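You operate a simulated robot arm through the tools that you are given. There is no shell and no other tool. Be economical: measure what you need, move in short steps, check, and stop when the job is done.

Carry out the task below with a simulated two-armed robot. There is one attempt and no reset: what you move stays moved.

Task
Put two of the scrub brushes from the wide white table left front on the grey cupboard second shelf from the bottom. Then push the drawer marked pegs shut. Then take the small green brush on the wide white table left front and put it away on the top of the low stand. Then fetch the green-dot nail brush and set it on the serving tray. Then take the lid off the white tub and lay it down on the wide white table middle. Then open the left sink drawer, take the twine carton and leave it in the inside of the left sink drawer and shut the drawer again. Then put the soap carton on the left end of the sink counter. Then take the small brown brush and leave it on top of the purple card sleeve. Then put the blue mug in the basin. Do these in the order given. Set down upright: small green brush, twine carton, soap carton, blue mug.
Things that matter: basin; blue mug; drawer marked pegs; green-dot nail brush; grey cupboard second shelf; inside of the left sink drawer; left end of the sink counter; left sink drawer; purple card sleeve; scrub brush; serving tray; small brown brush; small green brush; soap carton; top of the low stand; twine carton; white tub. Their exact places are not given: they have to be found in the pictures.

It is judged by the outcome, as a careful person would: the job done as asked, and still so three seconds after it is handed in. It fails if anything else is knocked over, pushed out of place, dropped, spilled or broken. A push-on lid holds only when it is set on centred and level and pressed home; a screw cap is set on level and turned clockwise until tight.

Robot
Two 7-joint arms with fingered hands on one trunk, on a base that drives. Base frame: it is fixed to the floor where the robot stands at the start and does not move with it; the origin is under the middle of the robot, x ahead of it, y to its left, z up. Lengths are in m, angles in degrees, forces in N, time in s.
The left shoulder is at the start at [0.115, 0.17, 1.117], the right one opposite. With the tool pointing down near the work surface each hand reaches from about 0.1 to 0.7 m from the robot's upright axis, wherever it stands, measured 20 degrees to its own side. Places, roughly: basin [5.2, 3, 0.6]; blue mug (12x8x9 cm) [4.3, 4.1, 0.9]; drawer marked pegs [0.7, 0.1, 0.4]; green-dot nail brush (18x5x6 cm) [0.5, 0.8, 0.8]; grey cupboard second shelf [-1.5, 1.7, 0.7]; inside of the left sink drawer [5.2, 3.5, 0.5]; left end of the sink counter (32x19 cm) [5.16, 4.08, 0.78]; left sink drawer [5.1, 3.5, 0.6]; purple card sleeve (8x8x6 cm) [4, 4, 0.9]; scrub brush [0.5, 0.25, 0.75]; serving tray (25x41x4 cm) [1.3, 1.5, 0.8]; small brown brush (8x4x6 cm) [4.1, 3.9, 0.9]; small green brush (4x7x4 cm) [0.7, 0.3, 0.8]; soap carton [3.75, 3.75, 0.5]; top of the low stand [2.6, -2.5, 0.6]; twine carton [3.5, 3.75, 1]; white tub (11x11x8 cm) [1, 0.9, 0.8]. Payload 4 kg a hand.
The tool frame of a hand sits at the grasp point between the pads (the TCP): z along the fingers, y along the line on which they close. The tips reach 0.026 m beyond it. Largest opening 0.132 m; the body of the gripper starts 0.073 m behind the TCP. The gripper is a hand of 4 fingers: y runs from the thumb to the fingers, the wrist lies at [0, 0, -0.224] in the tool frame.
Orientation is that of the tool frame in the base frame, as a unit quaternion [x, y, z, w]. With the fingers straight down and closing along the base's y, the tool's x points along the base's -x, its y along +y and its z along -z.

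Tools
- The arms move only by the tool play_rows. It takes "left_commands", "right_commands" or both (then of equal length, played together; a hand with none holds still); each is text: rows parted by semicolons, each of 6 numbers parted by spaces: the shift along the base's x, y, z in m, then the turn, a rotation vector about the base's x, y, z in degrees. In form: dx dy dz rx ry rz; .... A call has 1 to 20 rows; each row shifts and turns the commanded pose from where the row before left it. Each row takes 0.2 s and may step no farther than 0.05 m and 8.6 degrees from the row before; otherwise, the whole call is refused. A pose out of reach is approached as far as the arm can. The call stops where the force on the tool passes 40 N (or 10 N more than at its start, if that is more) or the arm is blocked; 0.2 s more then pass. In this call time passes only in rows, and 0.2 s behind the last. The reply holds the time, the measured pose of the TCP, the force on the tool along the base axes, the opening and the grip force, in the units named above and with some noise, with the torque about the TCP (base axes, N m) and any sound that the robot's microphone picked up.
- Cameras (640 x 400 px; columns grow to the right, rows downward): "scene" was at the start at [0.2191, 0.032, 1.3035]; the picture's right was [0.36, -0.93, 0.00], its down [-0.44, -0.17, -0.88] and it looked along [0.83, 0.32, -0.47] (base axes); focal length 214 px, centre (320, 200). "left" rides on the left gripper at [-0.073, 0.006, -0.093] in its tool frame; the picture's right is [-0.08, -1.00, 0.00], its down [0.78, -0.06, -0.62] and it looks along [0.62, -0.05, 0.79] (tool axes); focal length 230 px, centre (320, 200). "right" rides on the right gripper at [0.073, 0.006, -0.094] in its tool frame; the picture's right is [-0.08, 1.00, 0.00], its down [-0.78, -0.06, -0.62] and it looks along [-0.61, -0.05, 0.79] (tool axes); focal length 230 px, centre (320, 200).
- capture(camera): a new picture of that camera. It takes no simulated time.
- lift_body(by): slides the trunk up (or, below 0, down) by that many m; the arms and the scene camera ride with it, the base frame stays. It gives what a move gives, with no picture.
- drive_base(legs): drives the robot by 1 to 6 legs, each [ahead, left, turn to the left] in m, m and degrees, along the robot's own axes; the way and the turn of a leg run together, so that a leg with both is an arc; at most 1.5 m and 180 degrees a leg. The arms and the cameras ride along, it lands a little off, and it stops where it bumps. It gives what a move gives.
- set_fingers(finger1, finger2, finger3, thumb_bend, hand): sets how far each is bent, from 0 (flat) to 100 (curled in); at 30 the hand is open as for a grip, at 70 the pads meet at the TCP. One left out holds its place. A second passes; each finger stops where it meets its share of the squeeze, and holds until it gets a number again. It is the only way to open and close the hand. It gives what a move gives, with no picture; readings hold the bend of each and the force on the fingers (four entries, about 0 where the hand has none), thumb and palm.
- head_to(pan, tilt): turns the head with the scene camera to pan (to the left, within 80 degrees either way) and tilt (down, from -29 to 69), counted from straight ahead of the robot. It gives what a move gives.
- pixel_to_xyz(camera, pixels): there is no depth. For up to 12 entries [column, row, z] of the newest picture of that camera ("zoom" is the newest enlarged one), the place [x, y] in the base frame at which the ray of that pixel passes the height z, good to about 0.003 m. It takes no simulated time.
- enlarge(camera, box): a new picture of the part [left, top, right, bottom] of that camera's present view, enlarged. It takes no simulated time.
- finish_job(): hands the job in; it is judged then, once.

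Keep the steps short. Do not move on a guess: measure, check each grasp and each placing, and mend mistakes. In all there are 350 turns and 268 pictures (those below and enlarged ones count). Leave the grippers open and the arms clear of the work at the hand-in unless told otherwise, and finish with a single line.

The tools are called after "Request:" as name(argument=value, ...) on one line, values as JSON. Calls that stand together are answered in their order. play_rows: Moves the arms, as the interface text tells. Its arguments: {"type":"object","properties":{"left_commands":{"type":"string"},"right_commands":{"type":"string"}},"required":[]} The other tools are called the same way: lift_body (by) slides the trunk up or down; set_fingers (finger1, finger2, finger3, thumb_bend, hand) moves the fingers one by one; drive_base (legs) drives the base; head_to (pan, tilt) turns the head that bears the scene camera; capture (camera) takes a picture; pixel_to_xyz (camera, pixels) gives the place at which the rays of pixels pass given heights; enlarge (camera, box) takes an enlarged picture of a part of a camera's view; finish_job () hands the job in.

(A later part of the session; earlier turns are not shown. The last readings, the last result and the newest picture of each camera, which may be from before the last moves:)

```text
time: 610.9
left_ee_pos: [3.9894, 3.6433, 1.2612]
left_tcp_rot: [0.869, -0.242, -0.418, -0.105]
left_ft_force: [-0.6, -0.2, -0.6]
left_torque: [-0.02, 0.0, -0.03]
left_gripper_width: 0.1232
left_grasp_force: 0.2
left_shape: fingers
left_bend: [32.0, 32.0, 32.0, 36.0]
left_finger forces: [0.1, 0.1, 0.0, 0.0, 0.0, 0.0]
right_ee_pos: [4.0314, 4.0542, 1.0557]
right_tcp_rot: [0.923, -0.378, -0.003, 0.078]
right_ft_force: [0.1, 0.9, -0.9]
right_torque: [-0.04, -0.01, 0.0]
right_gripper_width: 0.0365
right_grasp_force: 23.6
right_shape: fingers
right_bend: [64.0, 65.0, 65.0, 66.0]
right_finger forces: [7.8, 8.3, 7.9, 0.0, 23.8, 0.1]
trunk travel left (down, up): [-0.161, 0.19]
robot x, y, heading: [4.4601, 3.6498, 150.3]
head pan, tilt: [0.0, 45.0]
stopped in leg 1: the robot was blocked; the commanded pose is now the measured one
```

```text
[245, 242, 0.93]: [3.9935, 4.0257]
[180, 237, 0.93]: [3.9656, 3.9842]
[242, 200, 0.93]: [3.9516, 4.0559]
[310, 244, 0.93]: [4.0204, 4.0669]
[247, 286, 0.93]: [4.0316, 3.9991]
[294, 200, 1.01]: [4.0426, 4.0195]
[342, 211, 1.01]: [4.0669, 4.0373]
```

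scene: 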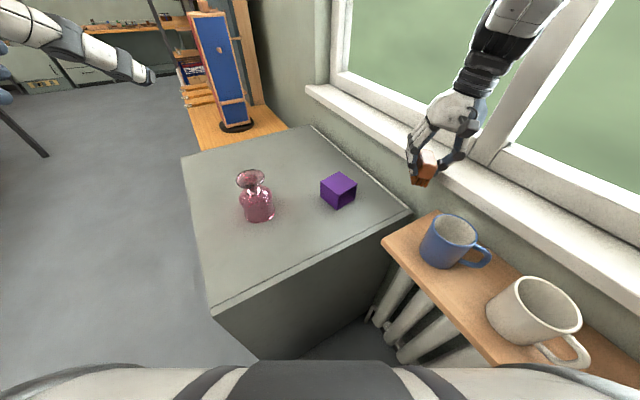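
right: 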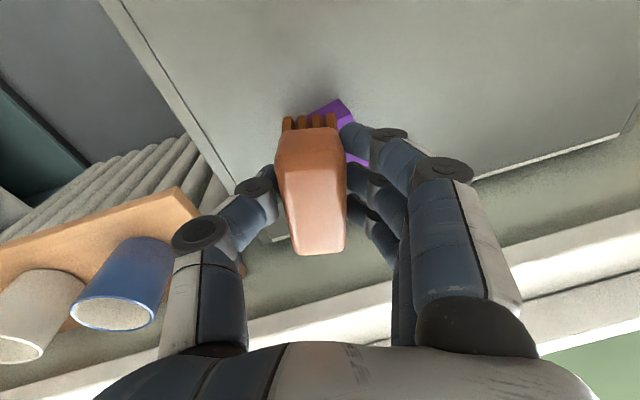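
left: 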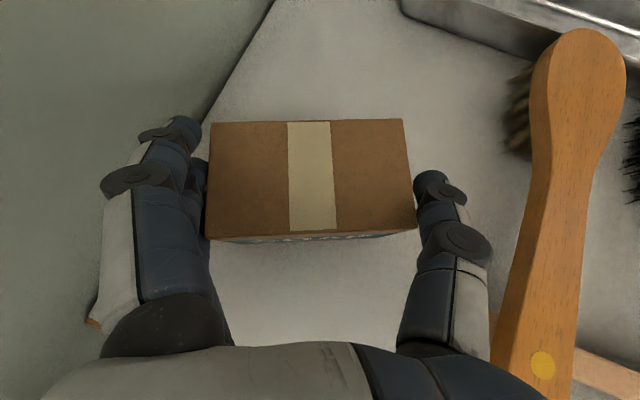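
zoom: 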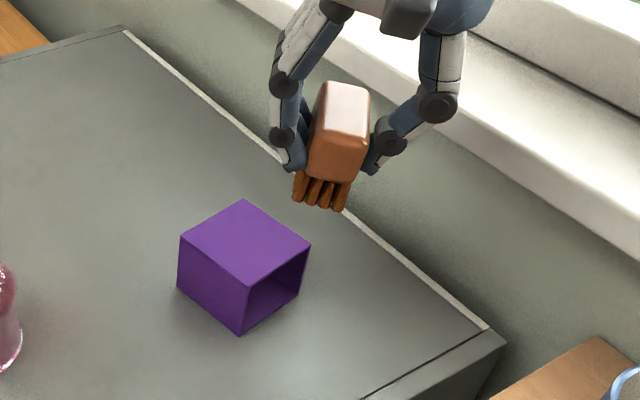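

Sleeve centre (3.992, 4.026), brush centre ≈ (4.034, 4.056). I move the arm (−4.2, −3.0) cm.

Request:
play_rows(right_commands="-0.014 -0.01 0 1.5 -1 0; -0.014 -0.01 0 1.5 -1 0; -0.014 -0.01 0 0 0 0; 0 0 -0.03 0 0 0")

Request:
enlarge(camera="scene", box=[290, 120, 470, 240])

```text
time: 611.9
left_ee_pos: [3.9902, 3.6437, 1.263]
left_tcp_rot: [0.87, -0.243, -0.416, -0.106]
left_ft_force: [0.4, -0.3, 0.3]
left_torque: [-0.01, 0.0, -0.02]
left_gripper_width: 0.1233
left_grasp_force: 0.0
left_shape: fingers
left_bend: [32.0, 32.0, 32.0, 36.0]
left_finger forces: [0.0, 0.0, 0.0, 0.0, 0.0, 0.0]
right_ee_pos: [3.9906, 4.0408, 1.0415]
right_tcp_rot: [0.914, -0.398, -0.008, 0.08]
right_ft_force: [-0.1, 0.2, -0.9]
right_torque: [-0.02, 0.01, 0.01]
right_gripper_width: 0.0364
right_grasp_force: 23.9
right_shape: fingers
right_bend: [64.0, 65.0, 65.0, 66.0]
right_finger forces: [7.6, 8.1, 8.0, 0.0, 23.8, 0.0]
trunk travel left (down, up): [-0.161, 0.19]
robot x, y, heading: [4.4575, 3.6516, 150.3]
head pan, tilt: [0.0, 45.0]
```

```text
3.33 times, centred on (380, 180) of scene
```

zoom: 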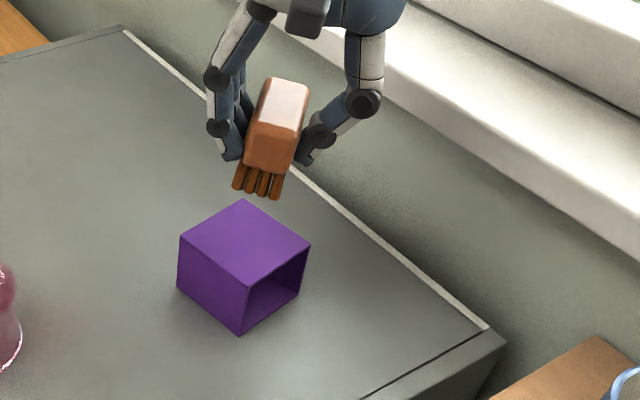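

Now above the sleeve. Descending by arm.

Request:
play_rows(right_commands="0 -0.003 -0.015 0 0 0; 0 -0.003 -0.015 0 0 0; 0 0 -0.012 0 0 0; 0 0 -0.008 0 0 0")

Request:
enlarge(camera="scene", box=[290, 120, 470, 240])

```text
time: 612.9
left_ee_pos: [3.9892, 3.6429, 1.2627]
left_tcp_rot: [0.87, -0.243, -0.417, -0.106]
left_ft_force: [-0.3, 0.2, -1.1]
left_torque: [-0.02, 0.03, -0.02]
left_gripper_width: 0.1227
left_grasp_force: 0.0
left_shape: fingers
left_bend: [32.0, 32.0, 32.0, 36.0]
left_finger forces: [0.1, 0.0, 0.0, 0.0, 0.0, 0.1]
right_ee_pos: [3.9899, 4.0338, 0.991]
right_tcp_rot: [0.913, -0.401, -0.008, 0.078]
right_ft_force: [-0.1, -0.1, -2.4]
right_torque: [-0.01, 0.03, 0.01]
right_gripper_width: 0.0361
right_grasp_force: 23.7
right_shape: fingers
right_bend: [64.0, 65.0, 65.0, 66.0]
right_finger forces: [7.7, 8.1, 7.8, 0.1, 23.8, 0.0]
trunk travel left (down, up): [-0.161, 0.19]
robot x, y, heading: [4.4603, 3.6506, 150.3]
head pan, tilt: [0.0, 45.0]
```

```text
3.33 times, centred on (380, 180) of scene
```

zoom: 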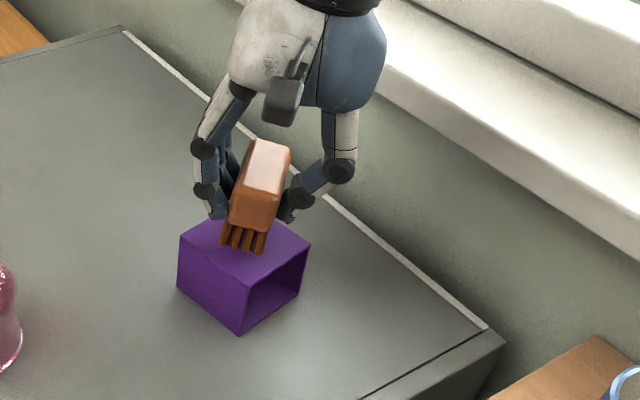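

Request:
pixel_to_xyz(camera="zoom", pixels=[[221, 243, 0.943], [264, 253, 0.943], [245, 242, 0.93]])

```text
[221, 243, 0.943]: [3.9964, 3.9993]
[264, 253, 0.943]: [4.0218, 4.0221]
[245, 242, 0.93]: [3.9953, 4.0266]
```

Brush centre is ≈ (3.986, 4.037); I shift (+0.7, −1.0) cm and lower to contact.

Request:
play_rows(right_commands="0.007 -0.01 0 0 0 0; 0 0 -0.006 0 0 0; 0 0 -0.004 0 0 0; 0 0 -0.003 0 0 0; 0 0 -0.003 0 0 0")

```text
time: 614.1
left_ee_pos: [3.9909, 3.6437, 1.2643]
left_tcp_rot: [0.87, -0.243, -0.416, -0.106]
left_ft_force: [0.2, -0.4, -0.2]
left_torque: [-0.03, 0.02, 0.01]
left_gripper_width: 0.1232
left_grasp_force: 0.0
left_shape: fingers
left_bend: [32.0, 32.0, 32.0, 36.0]
left_finger forces: [0.0, 0.0, 0.1, 0.0, 0.1, 0.0]
right_ee_pos: [3.9963, 4.0235, 0.9711]
right_tcp_rot: [0.913, -0.4, -0.005, 0.079]
right_ft_force: [0.4, -0.3, 2.7]
right_torque: [0.1, 0.0, -0.01]
right_gripper_width: 0.0364
right_grasp_force: 24.3
right_shape: fingers
right_bend: [64.0, 65.0, 65.0, 66.0]
right_finger forces: [7.9, 8.2, 8.0, 0.1, 24.3, 0.1]
trunk travel left (down, up): [-0.161, 0.19]
robot x, y, heading: [4.4594, 3.6483, 150.4]
head pan, tilt: [0.0, 45.0]
```

Light contact (2.7 N). 1.5 mm more, then open gently.

Request:
play_rows(right_commands="0 0 -0.0015 0 0 0")

Request:
set_fingers(hand="right", finger1=61, finger2=61, finger3=61, thumb_bend=62)

Request:
set_fingers(hand="right", finger1=50, finger2=50, finger3=50, thumb_bend=50)

Request:
enlarge(camera="scene", box=[290, 120, 470, 240])

```text
time: 614.5
left_ee_pos: [3.9912, 3.6425, 1.2634]
left_tcp_rot: [0.87, -0.243, -0.416, -0.106]
left_ft_force: [-0.3, 0.3, -0.4]
left_torque: [0.0, 0.02, 0.02]
left_gripper_width: 0.123
left_grasp_force: 0.1
left_shape: fingers
left_bend: [32.0, 32.0, 32.0, 36.0]
left_finger forces: [0.0, 0.0, 0.0, 0.0, 0.0, 0.0]
right_ee_pos: [3.9961, 4.023, 0.9711]
right_tcp_rot: [0.913, -0.401, -0.004, 0.079]
right_ft_force: [-0.3, -3.1, 9.5]
right_torque: [0.1, 0.07, -0.01]
right_gripper_width: 0.036
right_grasp_force: 24.8
right_shape: fingers
right_bend: [64.0, 65.0, 65.0, 66.0]
right_finger forces: [8.3, 8.9, 9.5, 0.1, 23.9, 0.0]
trunk travel left (down, up): [-0.161, 0.19]
robot x, y, heading: [4.4581, 3.6522, 150.2]
head pan, tilt: [0.0, 45.0]
```

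```text
time: 615.5
left_ee_pos: [3.9904, 3.642, 1.2627]
left_tcp_rot: [0.87, -0.243, -0.416, -0.106]
left_ft_force: [-0.3, -0.8, 0.1]
left_torque: [-0.01, 0.05, -0.03]
left_gripper_width: 0.1233
left_grasp_force: 0.1
left_shape: fingers
left_bend: [32.0, 32.0, 32.0, 36.0]
left_finger forces: [0.0, 0.0, 0.0, 0.1, 0.0, 0.0]
right_ee_pos: [3.9982, 4.0248, 0.968]
right_tcp_rot: [0.912, -0.402, -0.002, 0.077]
right_ft_force: [-1.1, -1.7, 6.3]
right_torque: [-0.1, 0.09, 0.05]
right_gripper_width: 0.0395
right_grasp_force: 3.4
right_shape: fingers
right_bend: [59.0, 59.0, 60.0, 62.0]
right_finger forces: [1.7, 1.5, 1.5, 0.1, 2.1, 0.0]
trunk travel left (down, up): [-0.161, 0.19]
robot x, y, heading: [4.459, 3.6526, 150.2]
head pan, tilt: [0.0, 45.0]
```

```text
time: 616.5
left_ee_pos: [3.9912, 3.6436, 1.2631]
left_tcp_rot: [0.87, -0.243, -0.417, -0.106]
left_ft_force: [-0.2, 0.1, 0.7]
left_torque: [-0.02, 0.02, 0.05]
left_gripper_width: 0.1232
left_grasp_force: 0.0
left_shape: fingers
left_bend: [32.0, 32.0, 32.0, 36.0]
left_finger forces: [0.0, 0.1, 0.0, 0.1, 0.0, 0.0]
right_ee_pos: [3.998, 4.025, 0.9669]
right_tcp_rot: [0.912, -0.402, -0.002, 0.077]
right_ft_force: [0.7, -0.2, 0.4]
right_torque: [-0.02, 0.0, 0.02]
right_gripper_width: 0.0699
right_grasp_force: 0.1
right_shape: fingers
right_bend: [50.0, 50.0, 50.0, 50.0]
right_finger forces: [0.1, 0.0, 0.1, 0.0, 0.1, 0.1]
trunk travel left (down, up): [-0.161, 0.19]
robot x, y, heading: [4.4579, 3.6506, 150.2]
head pan, tilt: [0.0, 45.0]
```

```text
3.33 times, centred on (380, 180) of scene
```

zoom: 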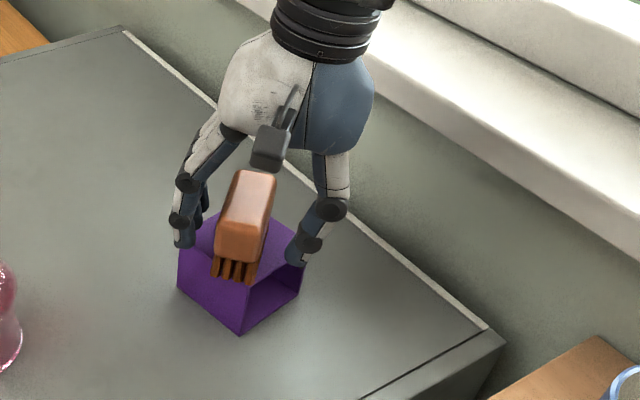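

The brush stands on the sleeve. I lift the hand straight up, then check.

Request:
play_rows(right_commands="0 0 0.015 0 0 0; 0 0 0.03 0 0 0; 0 0 0.04 0 0 0; 0.02 0 0.04 0 0 0; 0.03 0.01 0.02 0 0 0")

Request:
capture(camera="scene")

```text
time: 617.7
left_ee_pos: [3.9919, 3.6432, 1.2626]
left_tcp_rot: [0.869, -0.244, -0.417, -0.106]
left_ft_force: [0.4, 0.6, -0.3]
left_torque: [-0.02, -0.01, -0.04]
left_gripper_width: 0.1231
left_grasp_force: 0.1
left_shape: fingers
left_bend: [32.0, 32.0, 32.0, 36.0]
left_finger forces: [0.1, 0.0, 0.0, 0.0, 0.0, 0.0]
right_ee_pos: [4.0517, 4.0319, 1.1063]
right_tcp_rot: [0.915, -0.394, 0.003, 0.083]
right_ft_force: [0.3, -0.8, 1.0]
right_torque: [0.01, 0.01, -0.03]
right_gripper_width: 0.0699
right_grasp_force: 0.1
right_shape: fingers
right_bend: [50.0, 50.0, 50.0, 50.0]
right_finger forces: [0.0, 0.0, 0.0, 0.1, 0.0, 0.0]
trunk travel left (down, up): [-0.161, 0.19]
robot x, y, heading: [4.4595, 3.6506, 150.2]
head pan, tilt: [0.0, 45.0]
```

```text
26 pictures are left
```

scene: 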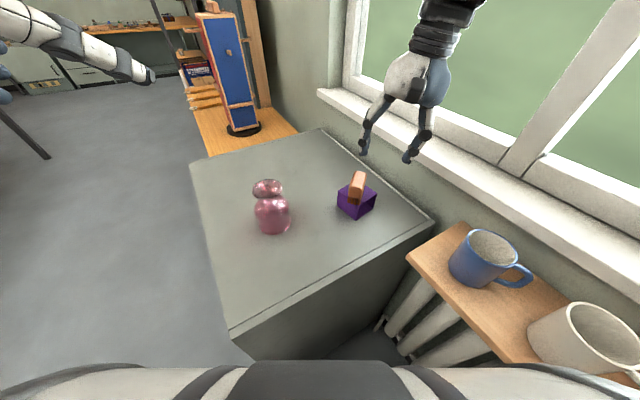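

The brown brush stands on the purple sleeve. Last: the blue mug. I measure it from this view and with the right camera.

Request:
enlarge(camera="scene", box=[400, 200, 580, 320])

Request:
pixel_to_xyz(camera="zoom", pixels=[[325, 155, 0.94], [325, 155, 0.92], [325, 155, 0.9], [245, 140, 0.94], [408, 170, 0.94], [320, 105, 0.94], [325, 205, 0.94], [250, 290, 0.85], [250, 290, 0.83]])

Request:
capture(camera="right")

```text
3.33 times, centred on (490, 260) of scene
```

zoom: 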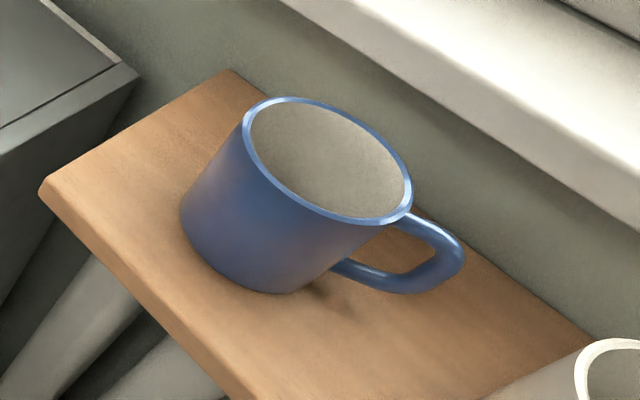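

```text
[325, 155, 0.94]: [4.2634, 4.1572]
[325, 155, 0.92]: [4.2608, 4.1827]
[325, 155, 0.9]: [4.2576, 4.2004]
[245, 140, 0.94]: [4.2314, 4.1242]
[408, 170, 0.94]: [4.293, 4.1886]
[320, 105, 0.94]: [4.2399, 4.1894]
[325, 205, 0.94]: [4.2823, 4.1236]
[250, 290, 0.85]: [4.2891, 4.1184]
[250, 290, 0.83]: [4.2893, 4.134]
```

```text
24 pictures are left
```

right: 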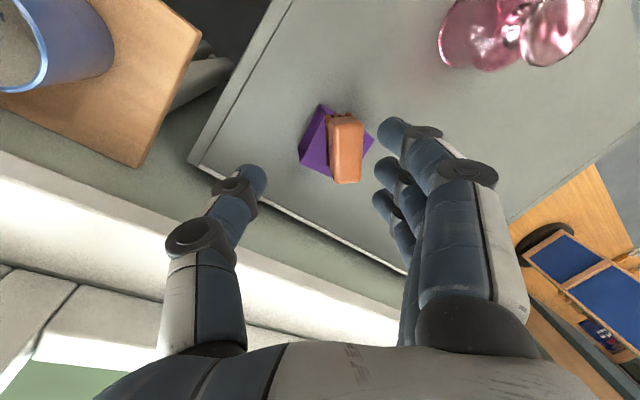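

Request:
pixel_to_xyz(camera="zoom", pixels=[[235, 70, 0.85], [530, 298, 0.85], [430, 272, 0.88], [440, 262, 0.9], [40, 190, 0.85], [240, 395, 0.85]])

```text
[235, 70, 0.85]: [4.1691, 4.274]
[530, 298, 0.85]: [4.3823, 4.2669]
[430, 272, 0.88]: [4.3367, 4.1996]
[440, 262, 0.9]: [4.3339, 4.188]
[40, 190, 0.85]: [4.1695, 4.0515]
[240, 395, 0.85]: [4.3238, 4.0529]
```

The bench spans y 4.05–4.27; mug centre (4.268, 4.157), handle pointing ≈ 26°. I upright the right hand, turn it +92° (closing axis −45°, clear of handle and wall) and carry it above the mug.

Request:
set_fingers(hand="right", finger1=28, finger2=28, finger3=28, thumb_bend=28)

Request:
play_rows(right_commands="0 0 0.02 4.5 -1.75 0; 0 0 0.02 4.5 -1.75 0; 0.0197 0.0114 0 0 0 8.36; 0.0197 0.0114 0 0 0 8.36; 0.0197 0.0114 0 0 0 8.36; 0.0197 0.0114 0 0 0 8.36; 0.0197 0.0114 0 0 0 8.36; 0.0197 0.0114 0 0 0 8.36; 0.0197 0.0114 0 0 0 8.36; 0.0197 0.0114 0 0 0 8.36; 0.0197 0.0114 0 0 0 8.36; 0.0197 0.0114 0 0 0 8.36; 0.0197 0.0114 0 0 0 8.36")

Request:
capture(camera="right")

```text
time: 618.7
left_ee_pos: [3.9915, 3.6432, 1.2626]
left_tcp_rot: [0.87, -0.243, -0.417, -0.106]
left_ft_force: [-0.3, 0.0, 0.2]
left_torque: [0.0, 0.03, -0.01]
left_gripper_width: 0.1232
left_grasp_force: 0.1
left_shape: fingers
left_bend: [32.0, 32.0, 32.0, 36.0]
left_finger forces: [0.1, 0.0, 0.0, 0.0, 0.0, 0.1]
right_ee_pos: [4.0496, 4.0297, 1.1111]
right_tcp_rot: [0.916, -0.391, -0.002, 0.083]
right_ft_force: [0.5, -0.8, -0.6]
right_torque: [-0.01, 0.0, 0.01]
right_gripper_width: 0.1398
right_grasp_force: 0.0
right_shape: fingers
right_bend: [28.0, 28.0, 28.0, 28.0]
right_finger forces: [0.0, 0.0, 0.1, 0.1, 0.1, 0.1]
trunk travel left (down, up): [-0.161, 0.19]
robot x, y, heading: [4.4565, 3.6493, 150.5]
head pan, tilt: [0.0, 45.0]
```

```text
time: 621.5
left_ee_pos: [3.9914, 3.6436, 1.2629]
left_tcp_rot: [0.869, -0.244, -0.417, -0.106]
left_ft_force: [0.5, 0.9, 0.2]
left_torque: [0.01, 0.02, 0.01]
left_gripper_width: 0.1232
left_grasp_force: 0.0
left_shape: fingers
left_bend: [32.0, 32.0, 32.0, 36.0]
left_finger forces: [0.0, 0.0, 0.0, 0.1, 0.0, 0.0]
right_ee_pos: [4.2165, 4.1859, 1.1277]
right_tcp_rot: [0.916, 0.4, -0.035, -0.025]
right_ft_force: [0.3, 0.5, -0.5]
right_torque: [-0.02, 0.03, 0.03]
right_gripper_width: 0.1402
right_grasp_force: 0.0
right_shape: fingers
right_bend: [28.0, 28.0, 28.0, 28.0]
right_finger forces: [0.0, 0.0, 0.0, 0.1, 0.0, 0.0]
right hand out of reach, approached as far as the arm can: row 2, 3, 4, 5, 6, 7, 8, 9
trunk travel left (down, up): [-0.161, 0.19]
robot x, y, heading: [4.4598, 3.6498, 150.2]
head pan, tilt: [0.0, 45.0]
```

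```text
23 pictures are left
```

right: 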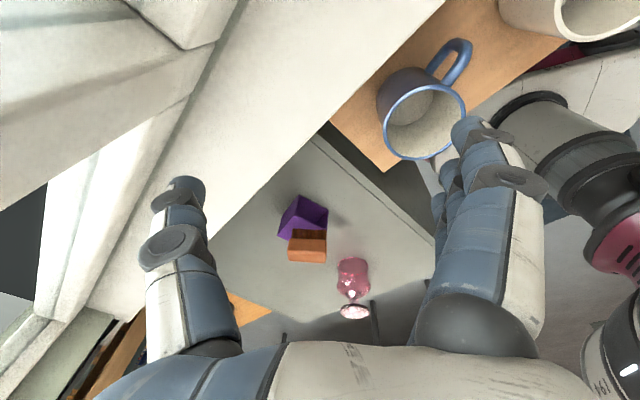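

Request:
pixel_to_xyz(camera="right", pixels=[[425, 120, 0.94], [425, 120, 0.95], [385, 122, 0.94], [466, 118, 0.94], [425, 83, 0.94], [425, 158, 0.94], [335, 120, 1.0], [335, 120, 0.95]])

```text
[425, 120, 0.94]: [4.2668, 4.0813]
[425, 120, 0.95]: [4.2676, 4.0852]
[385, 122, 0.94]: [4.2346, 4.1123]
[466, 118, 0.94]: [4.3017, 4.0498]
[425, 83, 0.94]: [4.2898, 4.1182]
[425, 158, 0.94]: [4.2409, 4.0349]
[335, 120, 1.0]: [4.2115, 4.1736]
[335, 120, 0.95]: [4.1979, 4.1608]
```

Triangulating both views gives rim z ≈ 0.985, mug centre (4.269, 4.099), bench ≈ 0.895. I move above it, turn another +12°, and descend to 1.06.

Request:
play_rows(right_commands="0.0175 -0.029 0 0 -1.6 4; 0.0175 -0.029 0 0 -1.6 4; 0.0175 -0.029 0 0 -1.6 4; 0 0 -0.035 0 0 0; 0 0 -0.03 0 0 0")

Request:
capture(camera="right")

Request:
pixel_to_xyz(camera="right", pixels=[[320, 200, 0.985], [320, 150, 0.985], [320, 100, 0.985]])

```text
time: 622.7
left_ee_pos: [3.9911, 3.6438, 1.2618]
left_tcp_rot: [0.87, -0.242, -0.416, -0.105]
left_ft_force: [0.6, 0.4, 0.5]
left_torque: [-0.01, -0.01, -0.02]
left_gripper_width: 0.1234
left_grasp_force: 0.0
left_shape: fingers
left_bend: [32.0, 32.0, 32.0, 36.0]
left_finger forces: [0.0, 0.0, 0.0, 0.0, 0.0, 0.0]
right_ee_pos: [4.2521, 4.1675, 1.0376]
right_tcp_rot: [0.875, 0.484, -0.02, 0.004]
right_ft_force: [-0.4, -0.2, -0.4]
right_torque: [0.02, 0.01, -0.02]
right_gripper_width: 0.1401
right_grasp_force: 0.1
right_shape: fingers
right_bend: [28.0, 28.0, 28.0, 28.0]
right_finger forces: [0.0, 0.0, 0.0, 0.0, 0.0, 0.0]
right hand out of reach, approached as far as the arm can: row 1, 2, 3
trunk travel left (down, up): [-0.161, 0.19]
robot x, y, heading: [4.4598, 3.6492, 150.1]
head pan, tilt: [0.0, 45.0]
```

```text
22 pictures are left
```

right: 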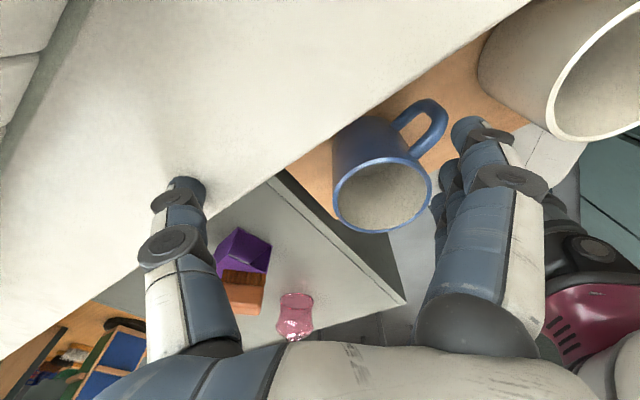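

```text
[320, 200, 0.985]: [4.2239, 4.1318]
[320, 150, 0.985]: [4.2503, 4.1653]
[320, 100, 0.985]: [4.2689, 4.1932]
```

The arm resists, so I raise a little and use the base to bring the hand over the mug (5 cm back, 5 cm left).

Request:
play_rows(right_commands="0 0 0.03 0 0 0")

Request:
drive_base(legs=[[-0.05, 0.05, 0]])

Request:
capture(camera="right")

Request:
pixel_to_xyz(camera="right", pixels=[[320, 140, 0.985], [320, 170, 0.985], [360, 150, 0.985], [320, 120, 0.985], [300, 140, 0.985], [340, 160, 0.985]])

```text
time: 623.1
left_ee_pos: [3.9908, 3.6431, 1.2634]
left_tcp_rot: [0.869, -0.243, -0.417, -0.106]
left_ft_force: [0.5, 0.0, 0.3]
left_torque: [0.02, -0.02, 0.01]
left_gripper_width: 0.1228
left_grasp_force: 0.0
left_shape: fingers
left_bend: [32.0, 32.0, 32.0, 36.0]
left_finger forces: [0.0, 0.1, 0.0, 0.0, 0.1, 0.0]
right_ee_pos: [4.2566, 4.1679, 1.0585]
right_tcp_rot: [0.877, 0.48, -0.014, 0.013]
right_ft_force: [-0.3, 0.1, -0.1]
right_torque: [0.0, 0.01, 0.02]
right_gripper_width: 0.1401
right_grasp_force: 0.0
right_shape: fingers
right_bend: [28.0, 28.0, 28.0, 28.0]
right_finger forces: [0.0, 0.1, 0.1, 0.0, 0.0, 0.1]
trunk travel left (down, up): [-0.161, 0.19]
robot x, y, heading: [4.4595, 3.6511, 150.1]
head pan, tilt: [0.0, 45.0]
```

```text
time: 624.2
left_ee_pos: [4.01, 3.5731, 1.263]
left_tcp_rot: [0.869, -0.243, -0.417, -0.107]
left_ft_force: [-0.7, 0.2, -0.8]
left_torque: [0.02, 0.02, -0.01]
left_gripper_width: 0.1229
left_grasp_force: 0.2
left_shape: fingers
left_bend: [32.0, 32.0, 32.0, 36.0]
left_finger forces: [0.1, 0.0, 0.0, 0.1, 0.0, 0.0]
right_ee_pos: [4.2718, 4.0982, 1.0626]
right_tcp_rot: [0.875, 0.485, -0.017, 0.009]
right_ft_force: [0.3, -0.8, 0.2]
right_torque: [0.02, 0.03, 0.01]
right_gripper_width: 0.1401
right_grasp_force: 0.2
right_shape: fingers
right_bend: [28.0, 28.0, 28.0, 28.0]
right_finger forces: [0.1, 0.1, 0.1, 0.1, 0.0, 0.0]
trunk travel left (down, up): [-0.161, 0.19]
robot x, y, heading: [4.4817, 3.5819, 150.2]
head pan, tilt: [0.0, 45.0]
```

```text
21 pictures are left
```

right: 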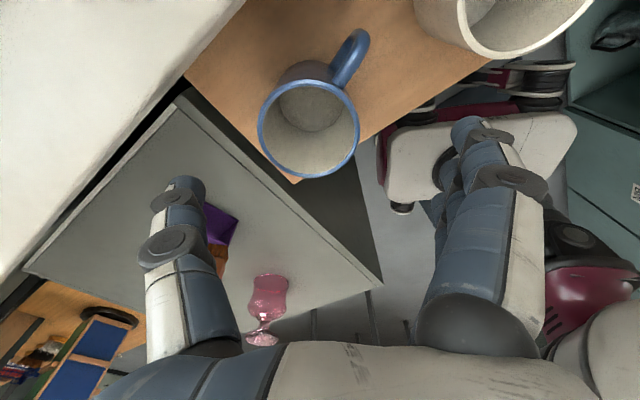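

```text
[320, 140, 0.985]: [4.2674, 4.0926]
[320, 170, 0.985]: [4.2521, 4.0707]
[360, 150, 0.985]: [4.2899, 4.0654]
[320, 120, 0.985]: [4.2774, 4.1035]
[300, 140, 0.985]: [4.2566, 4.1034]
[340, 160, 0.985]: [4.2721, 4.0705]
```

Mug centre is ~1.1 cm further +y. I correct with the arm and descend in steps.

Request:
play_rows(right_commands="0 0.011 -0.02 0 0 0; 0 0 -0.03 0 0 0; 0 0 -0.025 0 0 0")

Request:
capture(camera="right")

```text
time: 625.0
left_ee_pos: [4.0094, 3.5751, 1.2621]
left_tcp_rot: [0.87, -0.243, -0.416, -0.105]
left_ft_force: [-0.7, 0.0, 0.5]
left_torque: [-0.02, 0.0, -0.01]
left_gripper_width: 0.1231
left_grasp_force: 0.1
left_shape: fingers
left_bend: [32.0, 32.0, 32.0, 36.0]
left_finger forces: [0.0, 0.0, 0.0, 0.0, 0.1, 0.0]
right_ee_pos: [4.2709, 4.1111, 0.9871]
right_tcp_rot: [0.874, 0.485, -0.017, 0.009]
right_ft_force: [1.0, 0.5, -0.7]
right_torque: [-0.04, 0.02, 0.0]
right_gripper_width: 0.1401
right_grasp_force: 0.1
right_shape: fingers
right_bend: [28.0, 28.0, 28.0, 28.0]
right_finger forces: [0.1, 0.0, 0.0, 0.0, 0.1, 0.1]
trunk travel left (down, up): [-0.161, 0.19]
robot x, y, heading: [4.475, 3.5836, 150.2]
head pan, tilt: [0.0, 45.0]
```

```text
20 pictures are left
```

right: 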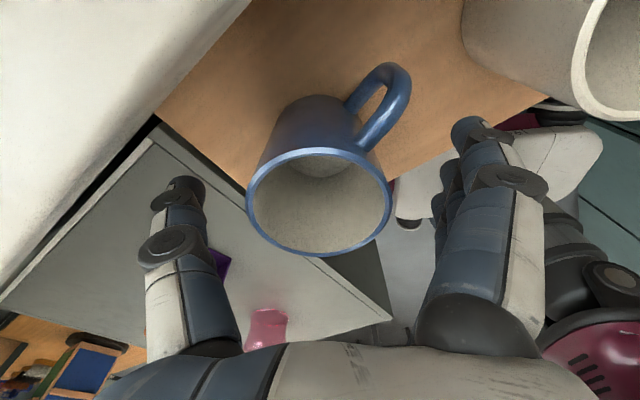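

Perfectly centred. 3.5 cm further down, then close.

Request:
play_rows(right_commands="0 0 -0.015 0 0 0; 0 0 -0.012 0 0 0; 0 0 -0.008 0 0 0")

Request:
set_fingers(hand="right", finger1=46, finger2=46, finger3=46, thumb_bend=46)

Request:
set_fingers(hand="right", finger1=62, finger2=62, finger3=62, thumb_bend=62)

Request:
play_rows(right_commands="0 0 0.015 0 0 0; 0 0 0.03 0 0 0")

Request:
capture(camera="right")

```text
time: 625.8
left_ee_pos: [4.0094, 3.5742, 1.2622]
left_tcp_rot: [0.87, -0.243, -0.415, -0.105]
left_ft_force: [-0.2, -0.7, -0.1]
left_torque: [-0.05, 0.01, 0.01]
left_gripper_width: 0.1231
left_grasp_force: 0.0
left_shape: fingers
left_bend: [32.0, 32.0, 32.0, 36.0]
left_finger forces: [0.1, 0.0, 0.1, 0.0, 0.1, 0.1]
right_ee_pos: [4.2721, 4.112, 0.9521]
right_tcp_rot: [0.874, 0.485, -0.017, 0.008]
right_ft_force: [-0.2, -0.1, 0.4]
right_torque: [0.01, 0.0, 0.01]
right_gripper_width: 0.1403
right_grasp_force: 0.2
right_shape: fingers
right_bend: [28.0, 28.0, 28.0, 28.0]
right_finger forces: [0.0, 0.0, 0.0, 0.1, 0.0, 0.1]
trunk travel left (down, up): [-0.161, 0.19]
robot x, y, heading: [4.4767, 3.5817, 150.4]
head pan, tilt: [0.0, 45.0]
```

```text
time: 626.8
left_ee_pos: [4.009, 3.5745, 1.2628]
left_tcp_rot: [0.87, -0.242, -0.416, -0.105]
left_ft_force: [0.2, -0.2, -0.3]
left_torque: [0.0, -0.02, 0.03]
left_gripper_width: 0.1232
left_grasp_force: 0.1
left_shape: fingers
left_bend: [32.0, 32.0, 32.0, 36.0]
left_finger forces: [0.0, 0.0, 0.1, 0.0, 0.0, 0.0]
right_ee_pos: [4.2724, 4.1122, 0.9534]
right_tcp_rot: [0.874, 0.485, -0.017, 0.008]
right_ft_force: [-1.1, 0.8, 0.7]
right_torque: [0.02, -0.01, -0.01]
right_gripper_width: 0.0853
right_grasp_force: 0.8
right_shape: fingers
right_bend: [46.0, 46.0, 46.0, 46.0]
right_finger forces: [0.0, 0.0, 0.0, 0.1, 1.4, 0.1]
trunk travel left (down, up): [-0.161, 0.19]
robot x, y, heading: [4.4744, 3.5785, 150.3]
head pan, tilt: [0.0, 45.0]
```

```text
time: 627.8
left_ee_pos: [4.0098, 3.5747, 1.2619]
left_tcp_rot: [0.87, -0.242, -0.417, -0.105]
left_ft_force: [0.5, 0.5, 1.9]
left_torque: [-0.04, -0.01, -0.01]
left_gripper_width: 0.1231
left_grasp_force: 0.0
left_shape: fingers
left_bend: [32.0, 32.0, 32.0, 36.0]
left_finger forces: [0.0, 0.0, 0.1, 0.1, 0.0, 0.0]
right_ee_pos: [4.2724, 4.1117, 0.9536]
right_tcp_rot: [0.874, 0.485, -0.018, 0.009]
right_ft_force: [2.7, -1.2, 1.4]
right_torque: [-0.09, -0.14, 0.01]
right_gripper_width: 0.0658
right_grasp_force: 19.2
right_shape: fingers
right_bend: [54.0, 50.0, 51.0, 55.0]
right_finger forces: [4.8, 7.7, 7.2, 0.0, 18.9, 0.0]
trunk travel left (down, up): [-0.161, 0.19]
robot x, y, heading: [4.4757, 3.5823, 150.0]
head pan, tilt: [0.0, 45.0]
```

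```text
time: 628.4
left_ee_pos: [4.0096, 3.5746, 1.2631]
left_tcp_rot: [0.869, -0.242, -0.417, -0.105]
left_ft_force: [-0.1, 0.2, 0.1]
left_torque: [0.0, -0.01, 0.01]
left_gripper_width: 0.1233
left_grasp_force: 0.0
left_shape: fingers
left_bend: [32.0, 32.0, 32.0, 36.0]
left_finger forces: [0.0, 0.0, 0.0, 0.0, 0.0, 0.0]
right_ee_pos: [4.2749, 4.1114, 0.9957]
right_tcp_rot: [0.878, 0.478, -0.022, 0.015]
right_ft_force: [0.7, -0.4, -2.5]
right_torque: [0.02, -0.03, 0.0]
right_gripper_width: 0.064
right_grasp_force: 18.9
right_shape: fingers
right_bend: [56.0, 50.0, 51.0, 55.0]
right_finger forces: [4.6, 7.8, 6.9, 0.0, 18.7, 0.1]
trunk travel left (down, up): [-0.161, 0.19]
robot x, y, heading: [4.4735, 3.5814, 150.1]
head pan, tilt: [0.0, 45.0]
```

```text
19 pictures are left
```

right: 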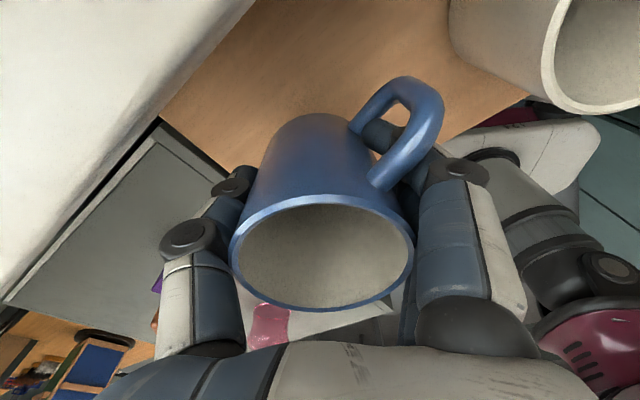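

The mug is held upright. I move straight away from the wall (−y) by 15 cm with the base, then raise.

Request:
drive_base(legs=[[-0.075, 0.13, 0]])

Request:
play_rows(right_commands="0 0 0.03 0 0 0; 0 0 0.03 0 0 0; 0 0 0.03 0 0 0; 0 0 0.02 0 0 0")

Request:
capture(camera="scene")

```text
time: 630.2
left_ee_pos: [4.0096, 3.4256, 1.2628]
left_tcp_rot: [0.87, -0.243, -0.417, -0.106]
left_ft_force: [-0.3, -0.5, 0.4]
left_torque: [-0.03, -0.01, -0.01]
left_gripper_width: 0.1233
left_grasp_force: 0.1
left_shape: fingers
left_bend: [32.0, 32.0, 32.0, 36.0]
left_finger forces: [0.1, 0.0, 0.0, 0.1, 0.1, 0.0]
right_ee_pos: [4.2727, 3.9614, 0.997]
right_tcp_rot: [0.877, 0.48, -0.024, 0.012]
right_ft_force: [-0.6, -0.5, -2.1]
right_torque: [0.05, 0.0, -0.02]
right_gripper_width: 0.0639
right_grasp_force: 18.8
right_shape: fingers
right_bend: [56.0, 50.0, 51.0, 55.0]
right_finger forces: [4.7, 7.7, 6.9, 0.0, 18.6, 0.0]
trunk travel left (down, up): [-0.161, 0.19]
robot x, y, heading: [4.4779, 3.4291, 150.0]
head pan, tilt: [0.0, 45.0]
```

```text
time: 631.2
left_ee_pos: [4.0101, 3.426, 1.2631]
left_tcp_rot: [0.87, -0.243, -0.416, -0.105]
left_ft_force: [0.7, 0.6, 0.6]
left_torque: [0.0, 0.0, 0.0]
left_gripper_width: 0.1231
left_grasp_force: 0.1
left_shape: fingers
left_bend: [32.0, 32.0, 32.0, 36.0]
left_finger forces: [0.0, 0.1, 0.0, 0.1, 0.0, 0.1]
right_ee_pos: [4.282, 3.9662, 1.0975]
right_tcp_rot: [0.884, 0.464, -0.047, 0.031]
right_ft_force: [0.2, 0.1, -3.0]
right_torque: [-0.01, 0.04, -0.02]
right_gripper_width: 0.0637
right_grasp_force: 18.7
right_shape: fingers
right_bend: [56.0, 50.0, 51.0, 55.0]
right_finger forces: [4.5, 7.6, 6.8, 0.0, 18.6, 0.1]
trunk travel left (down, up): [-0.161, 0.19]
robot x, y, heading: [4.4801, 3.4296, 150.2]
head pan, tilt: [0.0, 45.0]
```

```text
18 pictures are left
```

scene: 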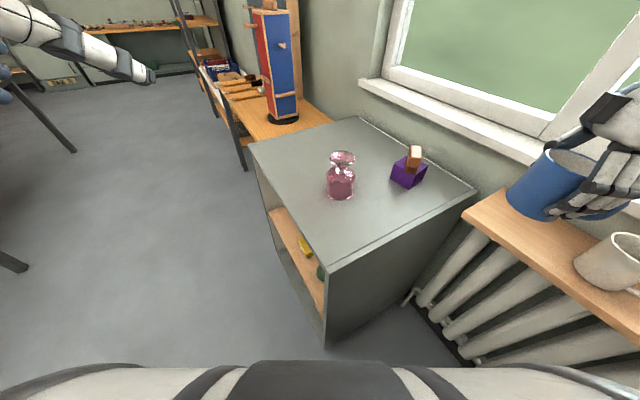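

Brush on sleeve fine, mug held. I drive down and turn to face the sink.

Request:
drive_base(legs=[[-0.19, 0.28, 0], [0, 0, -75], [0, 0, -75]])

Request:
head_to(pan=-5, tilt=45)

Request:
capture(camera="scene")

```text
time: 640.7
left_ee_pos: [4.9034, 3.3352, 1.2632]
left_tcp_rot: [0.008, 0.903, 0.007, 0.429]
left_ft_force: [0.9, 0.3, -0.2]
left_torque: [0.03, 0.0, -0.03]
left_gripper_width: 0.1232
left_grasp_force: 0.0
left_shape: fingers
left_bend: [32.0, 32.0, 32.0, 36.0]
left_finger forces: [0.0, 0.0, 0.1, 0.1, 0.1, 0.0]
right_ee_pos: [4.9413, 2.7335, 1.1001]
right_tcp_rot: [-0.68, 0.731, 0.039, 0.042]
right_ft_force: [-0.6, 0.2, -3.0]
right_torque: [-0.04, -0.03, 0.01]
right_gripper_width: 0.0628
right_grasp_force: 18.1
right_shape: fingers
right_bend: [56.0, 50.0, 51.0, 55.0]
right_finger forces: [4.1, 7.3, 6.5, 0.0, 17.5, 0.1]
trunk travel left (down, up): [-0.161, 0.19]
robot x, y, heading: [4.5007, 3.0952, 0.8]
head pan, tilt: [0.0, 45.0]
```

```text
time: 641.4
left_ee_pos: [4.9035, 3.3369, 1.2631]
left_tcp_rot: [0.008, 0.903, 0.006, 0.429]
left_ft_force: [-0.1, 0.3, -0.7]
left_torque: [-0.04, -0.01, 0.0]
left_gripper_width: 0.1233
left_grasp_force: 0.0
left_shape: fingers
left_bend: [32.0, 32.0, 32.0, 36.0]
left_finger forces: [0.0, 0.1, 0.0, 0.0, 0.1, 0.0]
right_ee_pos: [4.9392, 2.7333, 1.0999]
right_tcp_rot: [-0.679, 0.732, 0.042, 0.043]
right_ft_force: [0.5, -0.6, -2.9]
right_torque: [-0.01, 0.0, 0.01]
right_gripper_width: 0.0627
right_grasp_force: 17.4
right_shape: fingers
right_bend: [56.0, 50.0, 51.0, 55.0]
right_finger forces: [4.0, 7.2, 6.6, 0.0, 17.6, 0.0]
trunk travel left (down, up): [-0.161, 0.19]
robot x, y, heading: [4.5018, 3.0951, 0.3]
head pan, tilt: [-5.0, 45.0]
```

```text
17 pictures are left
```

scene: 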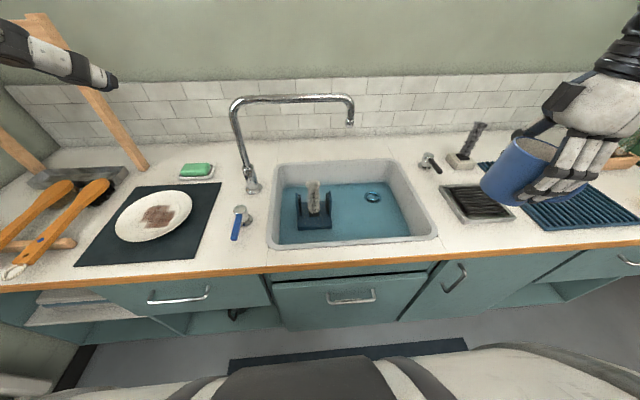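

The basin is at columns 270–435; a brush stand sits on its left, the drain at (373,197). I measure the free right-front area.

Request:
pixel_to_xyz(camera="scene", pixels=[[270, 247, 0.81], [436, 238, 0.81], [398, 160, 0.81], [275, 165, 0.81], [280, 238, 0.64], [408, 233, 0.64], [385, 185, 0.64], [385, 222, 0.64], [335, 228, 0.64], [350, 120, 1.0], [373, 203, 0.64]])

Request:
enlarge(camera="scene", box=[250, 140, 450, 260])

```text
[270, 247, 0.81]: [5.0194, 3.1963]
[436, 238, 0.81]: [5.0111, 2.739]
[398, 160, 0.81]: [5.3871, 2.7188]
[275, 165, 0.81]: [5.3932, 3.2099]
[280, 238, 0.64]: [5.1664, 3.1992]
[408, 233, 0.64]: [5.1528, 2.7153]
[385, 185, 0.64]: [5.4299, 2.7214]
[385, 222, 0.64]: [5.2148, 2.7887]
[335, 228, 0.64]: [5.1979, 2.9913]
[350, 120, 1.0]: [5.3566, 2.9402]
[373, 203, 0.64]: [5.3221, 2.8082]
```

```text
3.20 times, centred on (350, 200) of scene
```

zoom: 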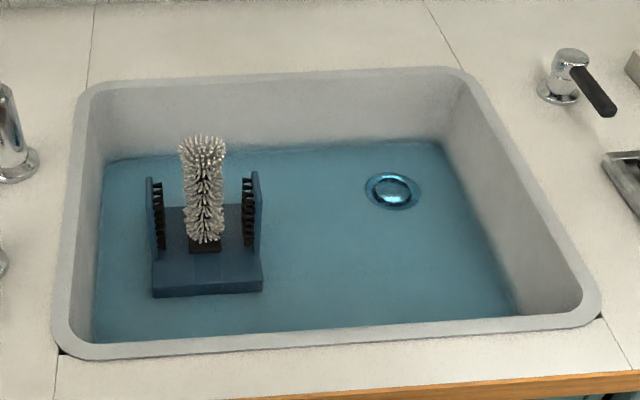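

I'll set the mug at (5.19, 2.88), clear of stand and drain. Base: 18 cm ahead, 14.7 cm left; then tilt correction and 7 cm by arm.

Request:
drive_base(legs=[[0, 0.147, 0], [0.18, 0, 0]])

Request:
play_rows(right_commands="0.02 0 0 -2.4 0 0; 0.025 0 0 -2.4 0 0; 0.025 0 0 0 0 0")

Request:
capture(camera="scene")

```text
time: 644.5
left_ee_pos: [5.0666, 3.4875, 1.2634]
left_tcp_rot: [0.011, 0.903, 0.005, 0.43]
left_ft_force: [1.0, 0.6, 0.6]
left_torque: [-0.03, -0.02, -0.02]
left_gripper_width: 0.1228
left_grasp_force: 0.1
left_shape: fingers
left_bend: [32.0, 32.0, 32.0, 36.0]
left_finger forces: [0.0, 0.0, 0.0, 0.0, 0.0, 0.0]
right_ee_pos: [5.1002, 2.8829, 1.0998]
right_tcp_rot: [-0.676, 0.735, 0.044, 0.045]
right_ft_force: [-0.3, 0.3, -1.9]
right_torque: [0.0, -0.01, -0.02]
right_gripper_width: 0.063
right_grasp_force: 18.3
right_shape: fingers
right_bend: [56.0, 50.0, 51.0, 55.0]
right_finger forces: [4.1, 7.3, 6.8, 0.0, 18.0, 0.0]
trunk travel left (down, up): [-0.161, 0.19]
robot x, y, heading: [4.6616, 3.2503, 0.3]
head pan, tilt: [-5.0, 45.0]
stopped in leg 2: the robot was blocked; the commanded pose is now the measured one
```

```text
time: 645.3
left_ee_pos: [5.0692, 3.4869, 1.2623]
left_tcp_rot: [0.011, 0.904, 0.005, 0.428]
left_ft_force: [-0.3, 0.6, -1.4]
left_torque: [0.0, -0.01, -0.01]
left_gripper_width: 0.1231
left_grasp_force: 0.0
left_shape: fingers
left_bend: [32.0, 32.0, 32.0, 36.0]
left_finger forces: [0.0, 0.1, 0.1, 0.0, 0.0, 0.0]
right_ee_pos: [5.17, 2.8801, 1.1001]
right_tcp_rot: [-0.673, 0.739, 0.018, 0.025]
right_ft_force: [-0.1, -0.1, -3.0]
right_torque: [-0.06, 0.02, -0.04]
right_gripper_width: 0.0629
right_grasp_force: 17.8
right_shape: fingers
right_bend: [56.0, 50.0, 51.0, 55.0]
right_finger forces: [4.2, 7.4, 6.8, 0.0, 17.8, 0.1]
trunk travel left (down, up): [-0.161, 0.19]
robot x, y, heading: [4.6674, 3.2484, 0.2]
head pan, tilt: [-5.0, 45.0]
```

```text
15 pictures are left
```

scene: 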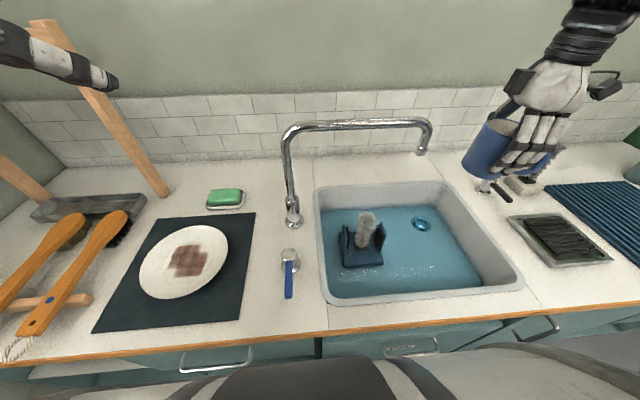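

The mug is over the basin's free right part. I lower in stages to TCP 0.80 and check.

Request:
play_rows(right_commands="0 0 -0.04 0 0 0; 0 0 -0.04 0 0 0; 0 0 -0.04 0 0 0; 0 0 -0.04 0 0 0; 0 0 -0.04 0 0 0; 0 0 -0.04 0 0 0; 0 0 -0.04 0 0 0; 0 0 -0.02 0 0 0")

Request:
capture(camera="scene")

```text
time: 647.1
left_ee_pos: [5.0681, 3.4874, 1.2624]
left_tcp_rot: [0.011, 0.903, 0.006, 0.429]
left_ft_force: [-0.6, 0.4, 0.2]
left_torque: [0.01, -0.02, 0.0]
left_gripper_width: 0.123
left_grasp_force: 0.0
left_shape: fingers
left_bend: [32.0, 32.0, 32.0, 36.0]
left_finger forces: [0.1, 0.1, 0.0, 0.0, 0.0, 0.0]
right_ee_pos: [5.1729, 2.8812, 0.7993]
right_tcp_rot: [-0.678, 0.735, 0.011, 0.015]
right_ft_force: [-0.4, 1.3, -3.8]
right_torque: [-0.01, -0.03, -0.01]
right_gripper_width: 0.0624
right_grasp_force: 17.3
right_shape: fingers
right_bend: [56.0, 50.0, 51.0, 55.0]
right_finger forces: [3.9, 7.4, 6.6, 0.1, 17.3, 0.1]
trunk travel left (down, up): [-0.161, 0.19]
robot x, y, heading: [4.6677, 3.246, 0.2]
head pan, tilt: [-5.0, 45.0]
```

```text
14 pictures are left
```

scene: 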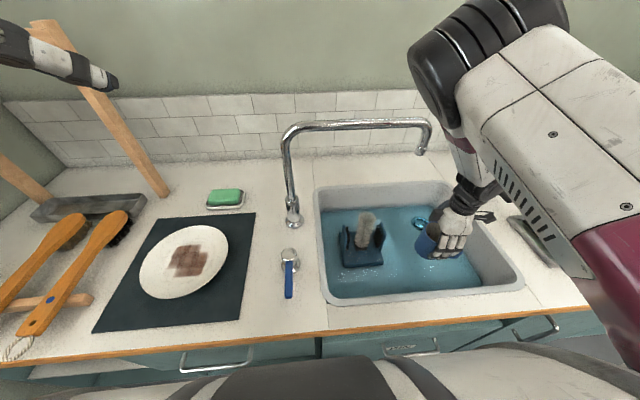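

Entering the basin well. Lowering further in small steps.

Request:
play_rows(right_commands="0 0 -0.03 0 0 0; 0 0 -0.03 0 0 0; 0 0 -0.02 0 0 0; 0 0 -0.015 0 0 0; 0 0 -0.01 0 0 0; 0 0 -0.01 0 0 0; 0 0 -0.008 0 0 0")

Request:
enlarge(camera="scene", box=[300, 160, 540, 320])

```text
time: 648.4
left_ee_pos: [5.0631, 3.4886, 1.2653]
left_tcp_rot: [0.011, 0.902, 0.004, 0.432]
left_ft_force: [0.1, 0.4, -0.2]
left_torque: [0.01, 0.03, 0.0]
left_gripper_width: 0.1233
left_grasp_force: 0.1
left_shape: fingers
left_bend: [32.0, 32.0, 32.0, 36.0]
left_finger forces: [0.0, 0.0, 0.0, 0.0, 0.0, 0.0]
right_ee_pos: [5.1728, 2.8844, 0.6979]
right_tcp_rot: [-0.678, 0.735, 0.007, 0.019]
right_ft_force: [-7.9, 8.1, 43.1]
right_torque: [-0.08, 1.33, -0.23]
right_gripper_width: 0.0635
right_grasp_force: 29.3
right_shape: fingers
right_bend: [61.0, 51.0, 52.0, 57.0]
right_finger forces: [23.5, 8.9, 8.4, 0.0, 17.8, 0.1]
trunk travel left (down, up): [-0.161, 0.19]
robot x, y, heading: [4.6655, 3.2474, 0.0]
head pan, tilt: [-5.0, 45.0]
stopped in row 6 (right hand): the force on the tool passed its limit at 47 N (the readings are from after the stop); the commanded pose is now the measured one
```

```text
2.50 times, centred on (420, 240) of scene
```

zoom: 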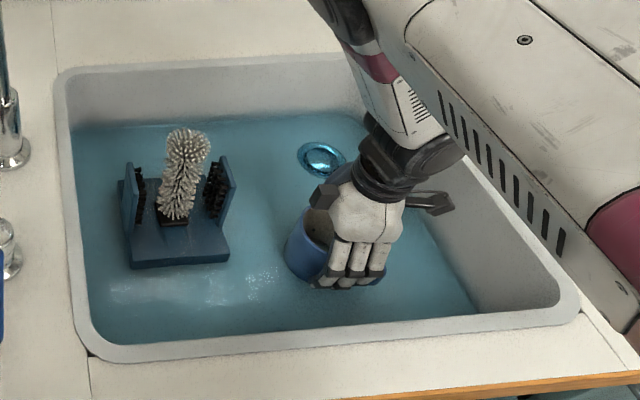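

The mug has reached the basin floor (TCP 0.70). I ease up 3 mm and open gradually.

Request:
play_rows(right_commands="0 0 0.003 0 0 0")

Request:
set_fingers(hand="right", finger1=46, finger2=46, finger3=46, thumb_bend=48)

Request:
set_fingers(hand="right", finger1=32, finger2=32, finger3=32, thumb_bend=32)

Request:
enlarge(camera="scene", box=[300, 160, 540, 320])

```text
time: 648.8
left_ee_pos: [5.0651, 3.4897, 1.2619]
left_tcp_rot: [0.011, 0.903, 0.004, 0.43]
left_ft_force: [-0.2, 1.3, 0.3]
left_torque: [0.01, -0.01, -0.03]
left_gripper_width: 0.1232
left_grasp_force: 0.1
left_shape: fingers
left_bend: [32.0, 32.0, 32.0, 36.0]
left_finger forces: [0.0, 0.0, 0.0, 0.0, 0.1, 0.0]
right_ee_pos: [5.1728, 2.8819, 0.6974]
right_tcp_rot: [-0.678, 0.735, 0.007, 0.018]
right_ft_force: [-2.1, 7.3, 32.5]
right_torque: [-0.03, 0.78, -0.18]
right_gripper_width: 0.0628
right_grasp_force: 25.9
right_shape: fingers
right_bend: [61.0, 51.0, 52.0, 57.0]
right_finger forces: [17.6, 7.6, 7.3, 0.0, 19.7, 0.0]
trunk travel left (down, up): [-0.161, 0.19]
robot x, y, heading: [4.6631, 3.244, 0.2]
head pan, tilt: [-5.0, 45.0]
```

```text
time: 649.8
left_ee_pos: [5.0678, 3.4863, 1.2618]
left_tcp_rot: [0.012, 0.903, 0.004, 0.429]
left_ft_force: [0.6, 0.0, 0.1]
left_torque: [-0.01, 0.0, 0.03]
left_gripper_width: 0.123
left_grasp_force: 0.1
left_shape: fingers
left_bend: [32.0, 32.0, 32.0, 36.0]
left_finger forces: [0.0, 0.0, 0.1, 0.1, 0.0, 0.0]
right_ee_pos: [5.1727, 2.8817, 0.695]
right_tcp_rot: [-0.678, 0.735, 0.009, 0.017]
right_ft_force: [0.3, -0.3, 0.0]
right_torque: [0.02, 0.0, 0.0]
right_gripper_width: 0.0813
right_grasp_force: 2.7
right_shape: fingers
right_bend: [46.0, 46.0, 46.0, 48.0]
right_finger forces: [0.1, 1.9, 0.8, 0.1, 2.7, 0.0]
trunk travel left (down, up): [-0.161, 0.19]
robot x, y, heading: [4.6657, 3.2458, 0.3]
head pan, tilt: [-5.0, 45.0]
```

```text
time: 650.8
left_ee_pos: [5.0678, 3.4869, 1.2624]
left_tcp_rot: [0.011, 0.903, 0.004, 0.429]
left_ft_force: [-0.6, 1.0, -1.1]
left_torque: [0.0, 0.0, -0.01]
left_gripper_width: 0.1232
left_grasp_force: 0.1
left_shape: fingers
left_bend: [32.0, 32.0, 32.0, 36.0]
left_finger forces: [0.0, 0.0, 0.0, 0.0, 0.0, 0.0]
right_ee_pos: [5.1727, 2.8815, 0.6948]
right_tcp_rot: [-0.678, 0.735, 0.01, 0.017]
right_ft_force: [0.0, -0.1, 0.3]
right_torque: [-0.01, 0.0, 0.01]
right_gripper_width: 0.1292
right_grasp_force: 0.1
right_shape: fingers
right_bend: [32.0, 32.0, 32.0, 32.0]
right_finger forces: [0.0, 0.1, 0.0, 0.1, 0.1, 0.0]
trunk travel left (down, up): [-0.161, 0.19]
robot x, y, heading: [4.6655, 3.2476, -0.0]
head pan, tilt: [-5.0, 45.0]
```

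```text
2.50 times, centred on (420, 240) of scene
```

zoom: 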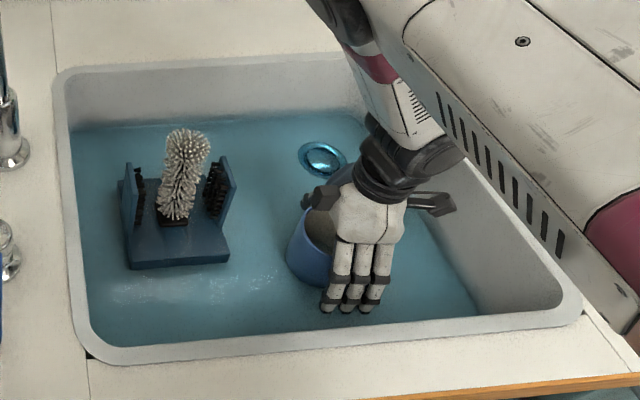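

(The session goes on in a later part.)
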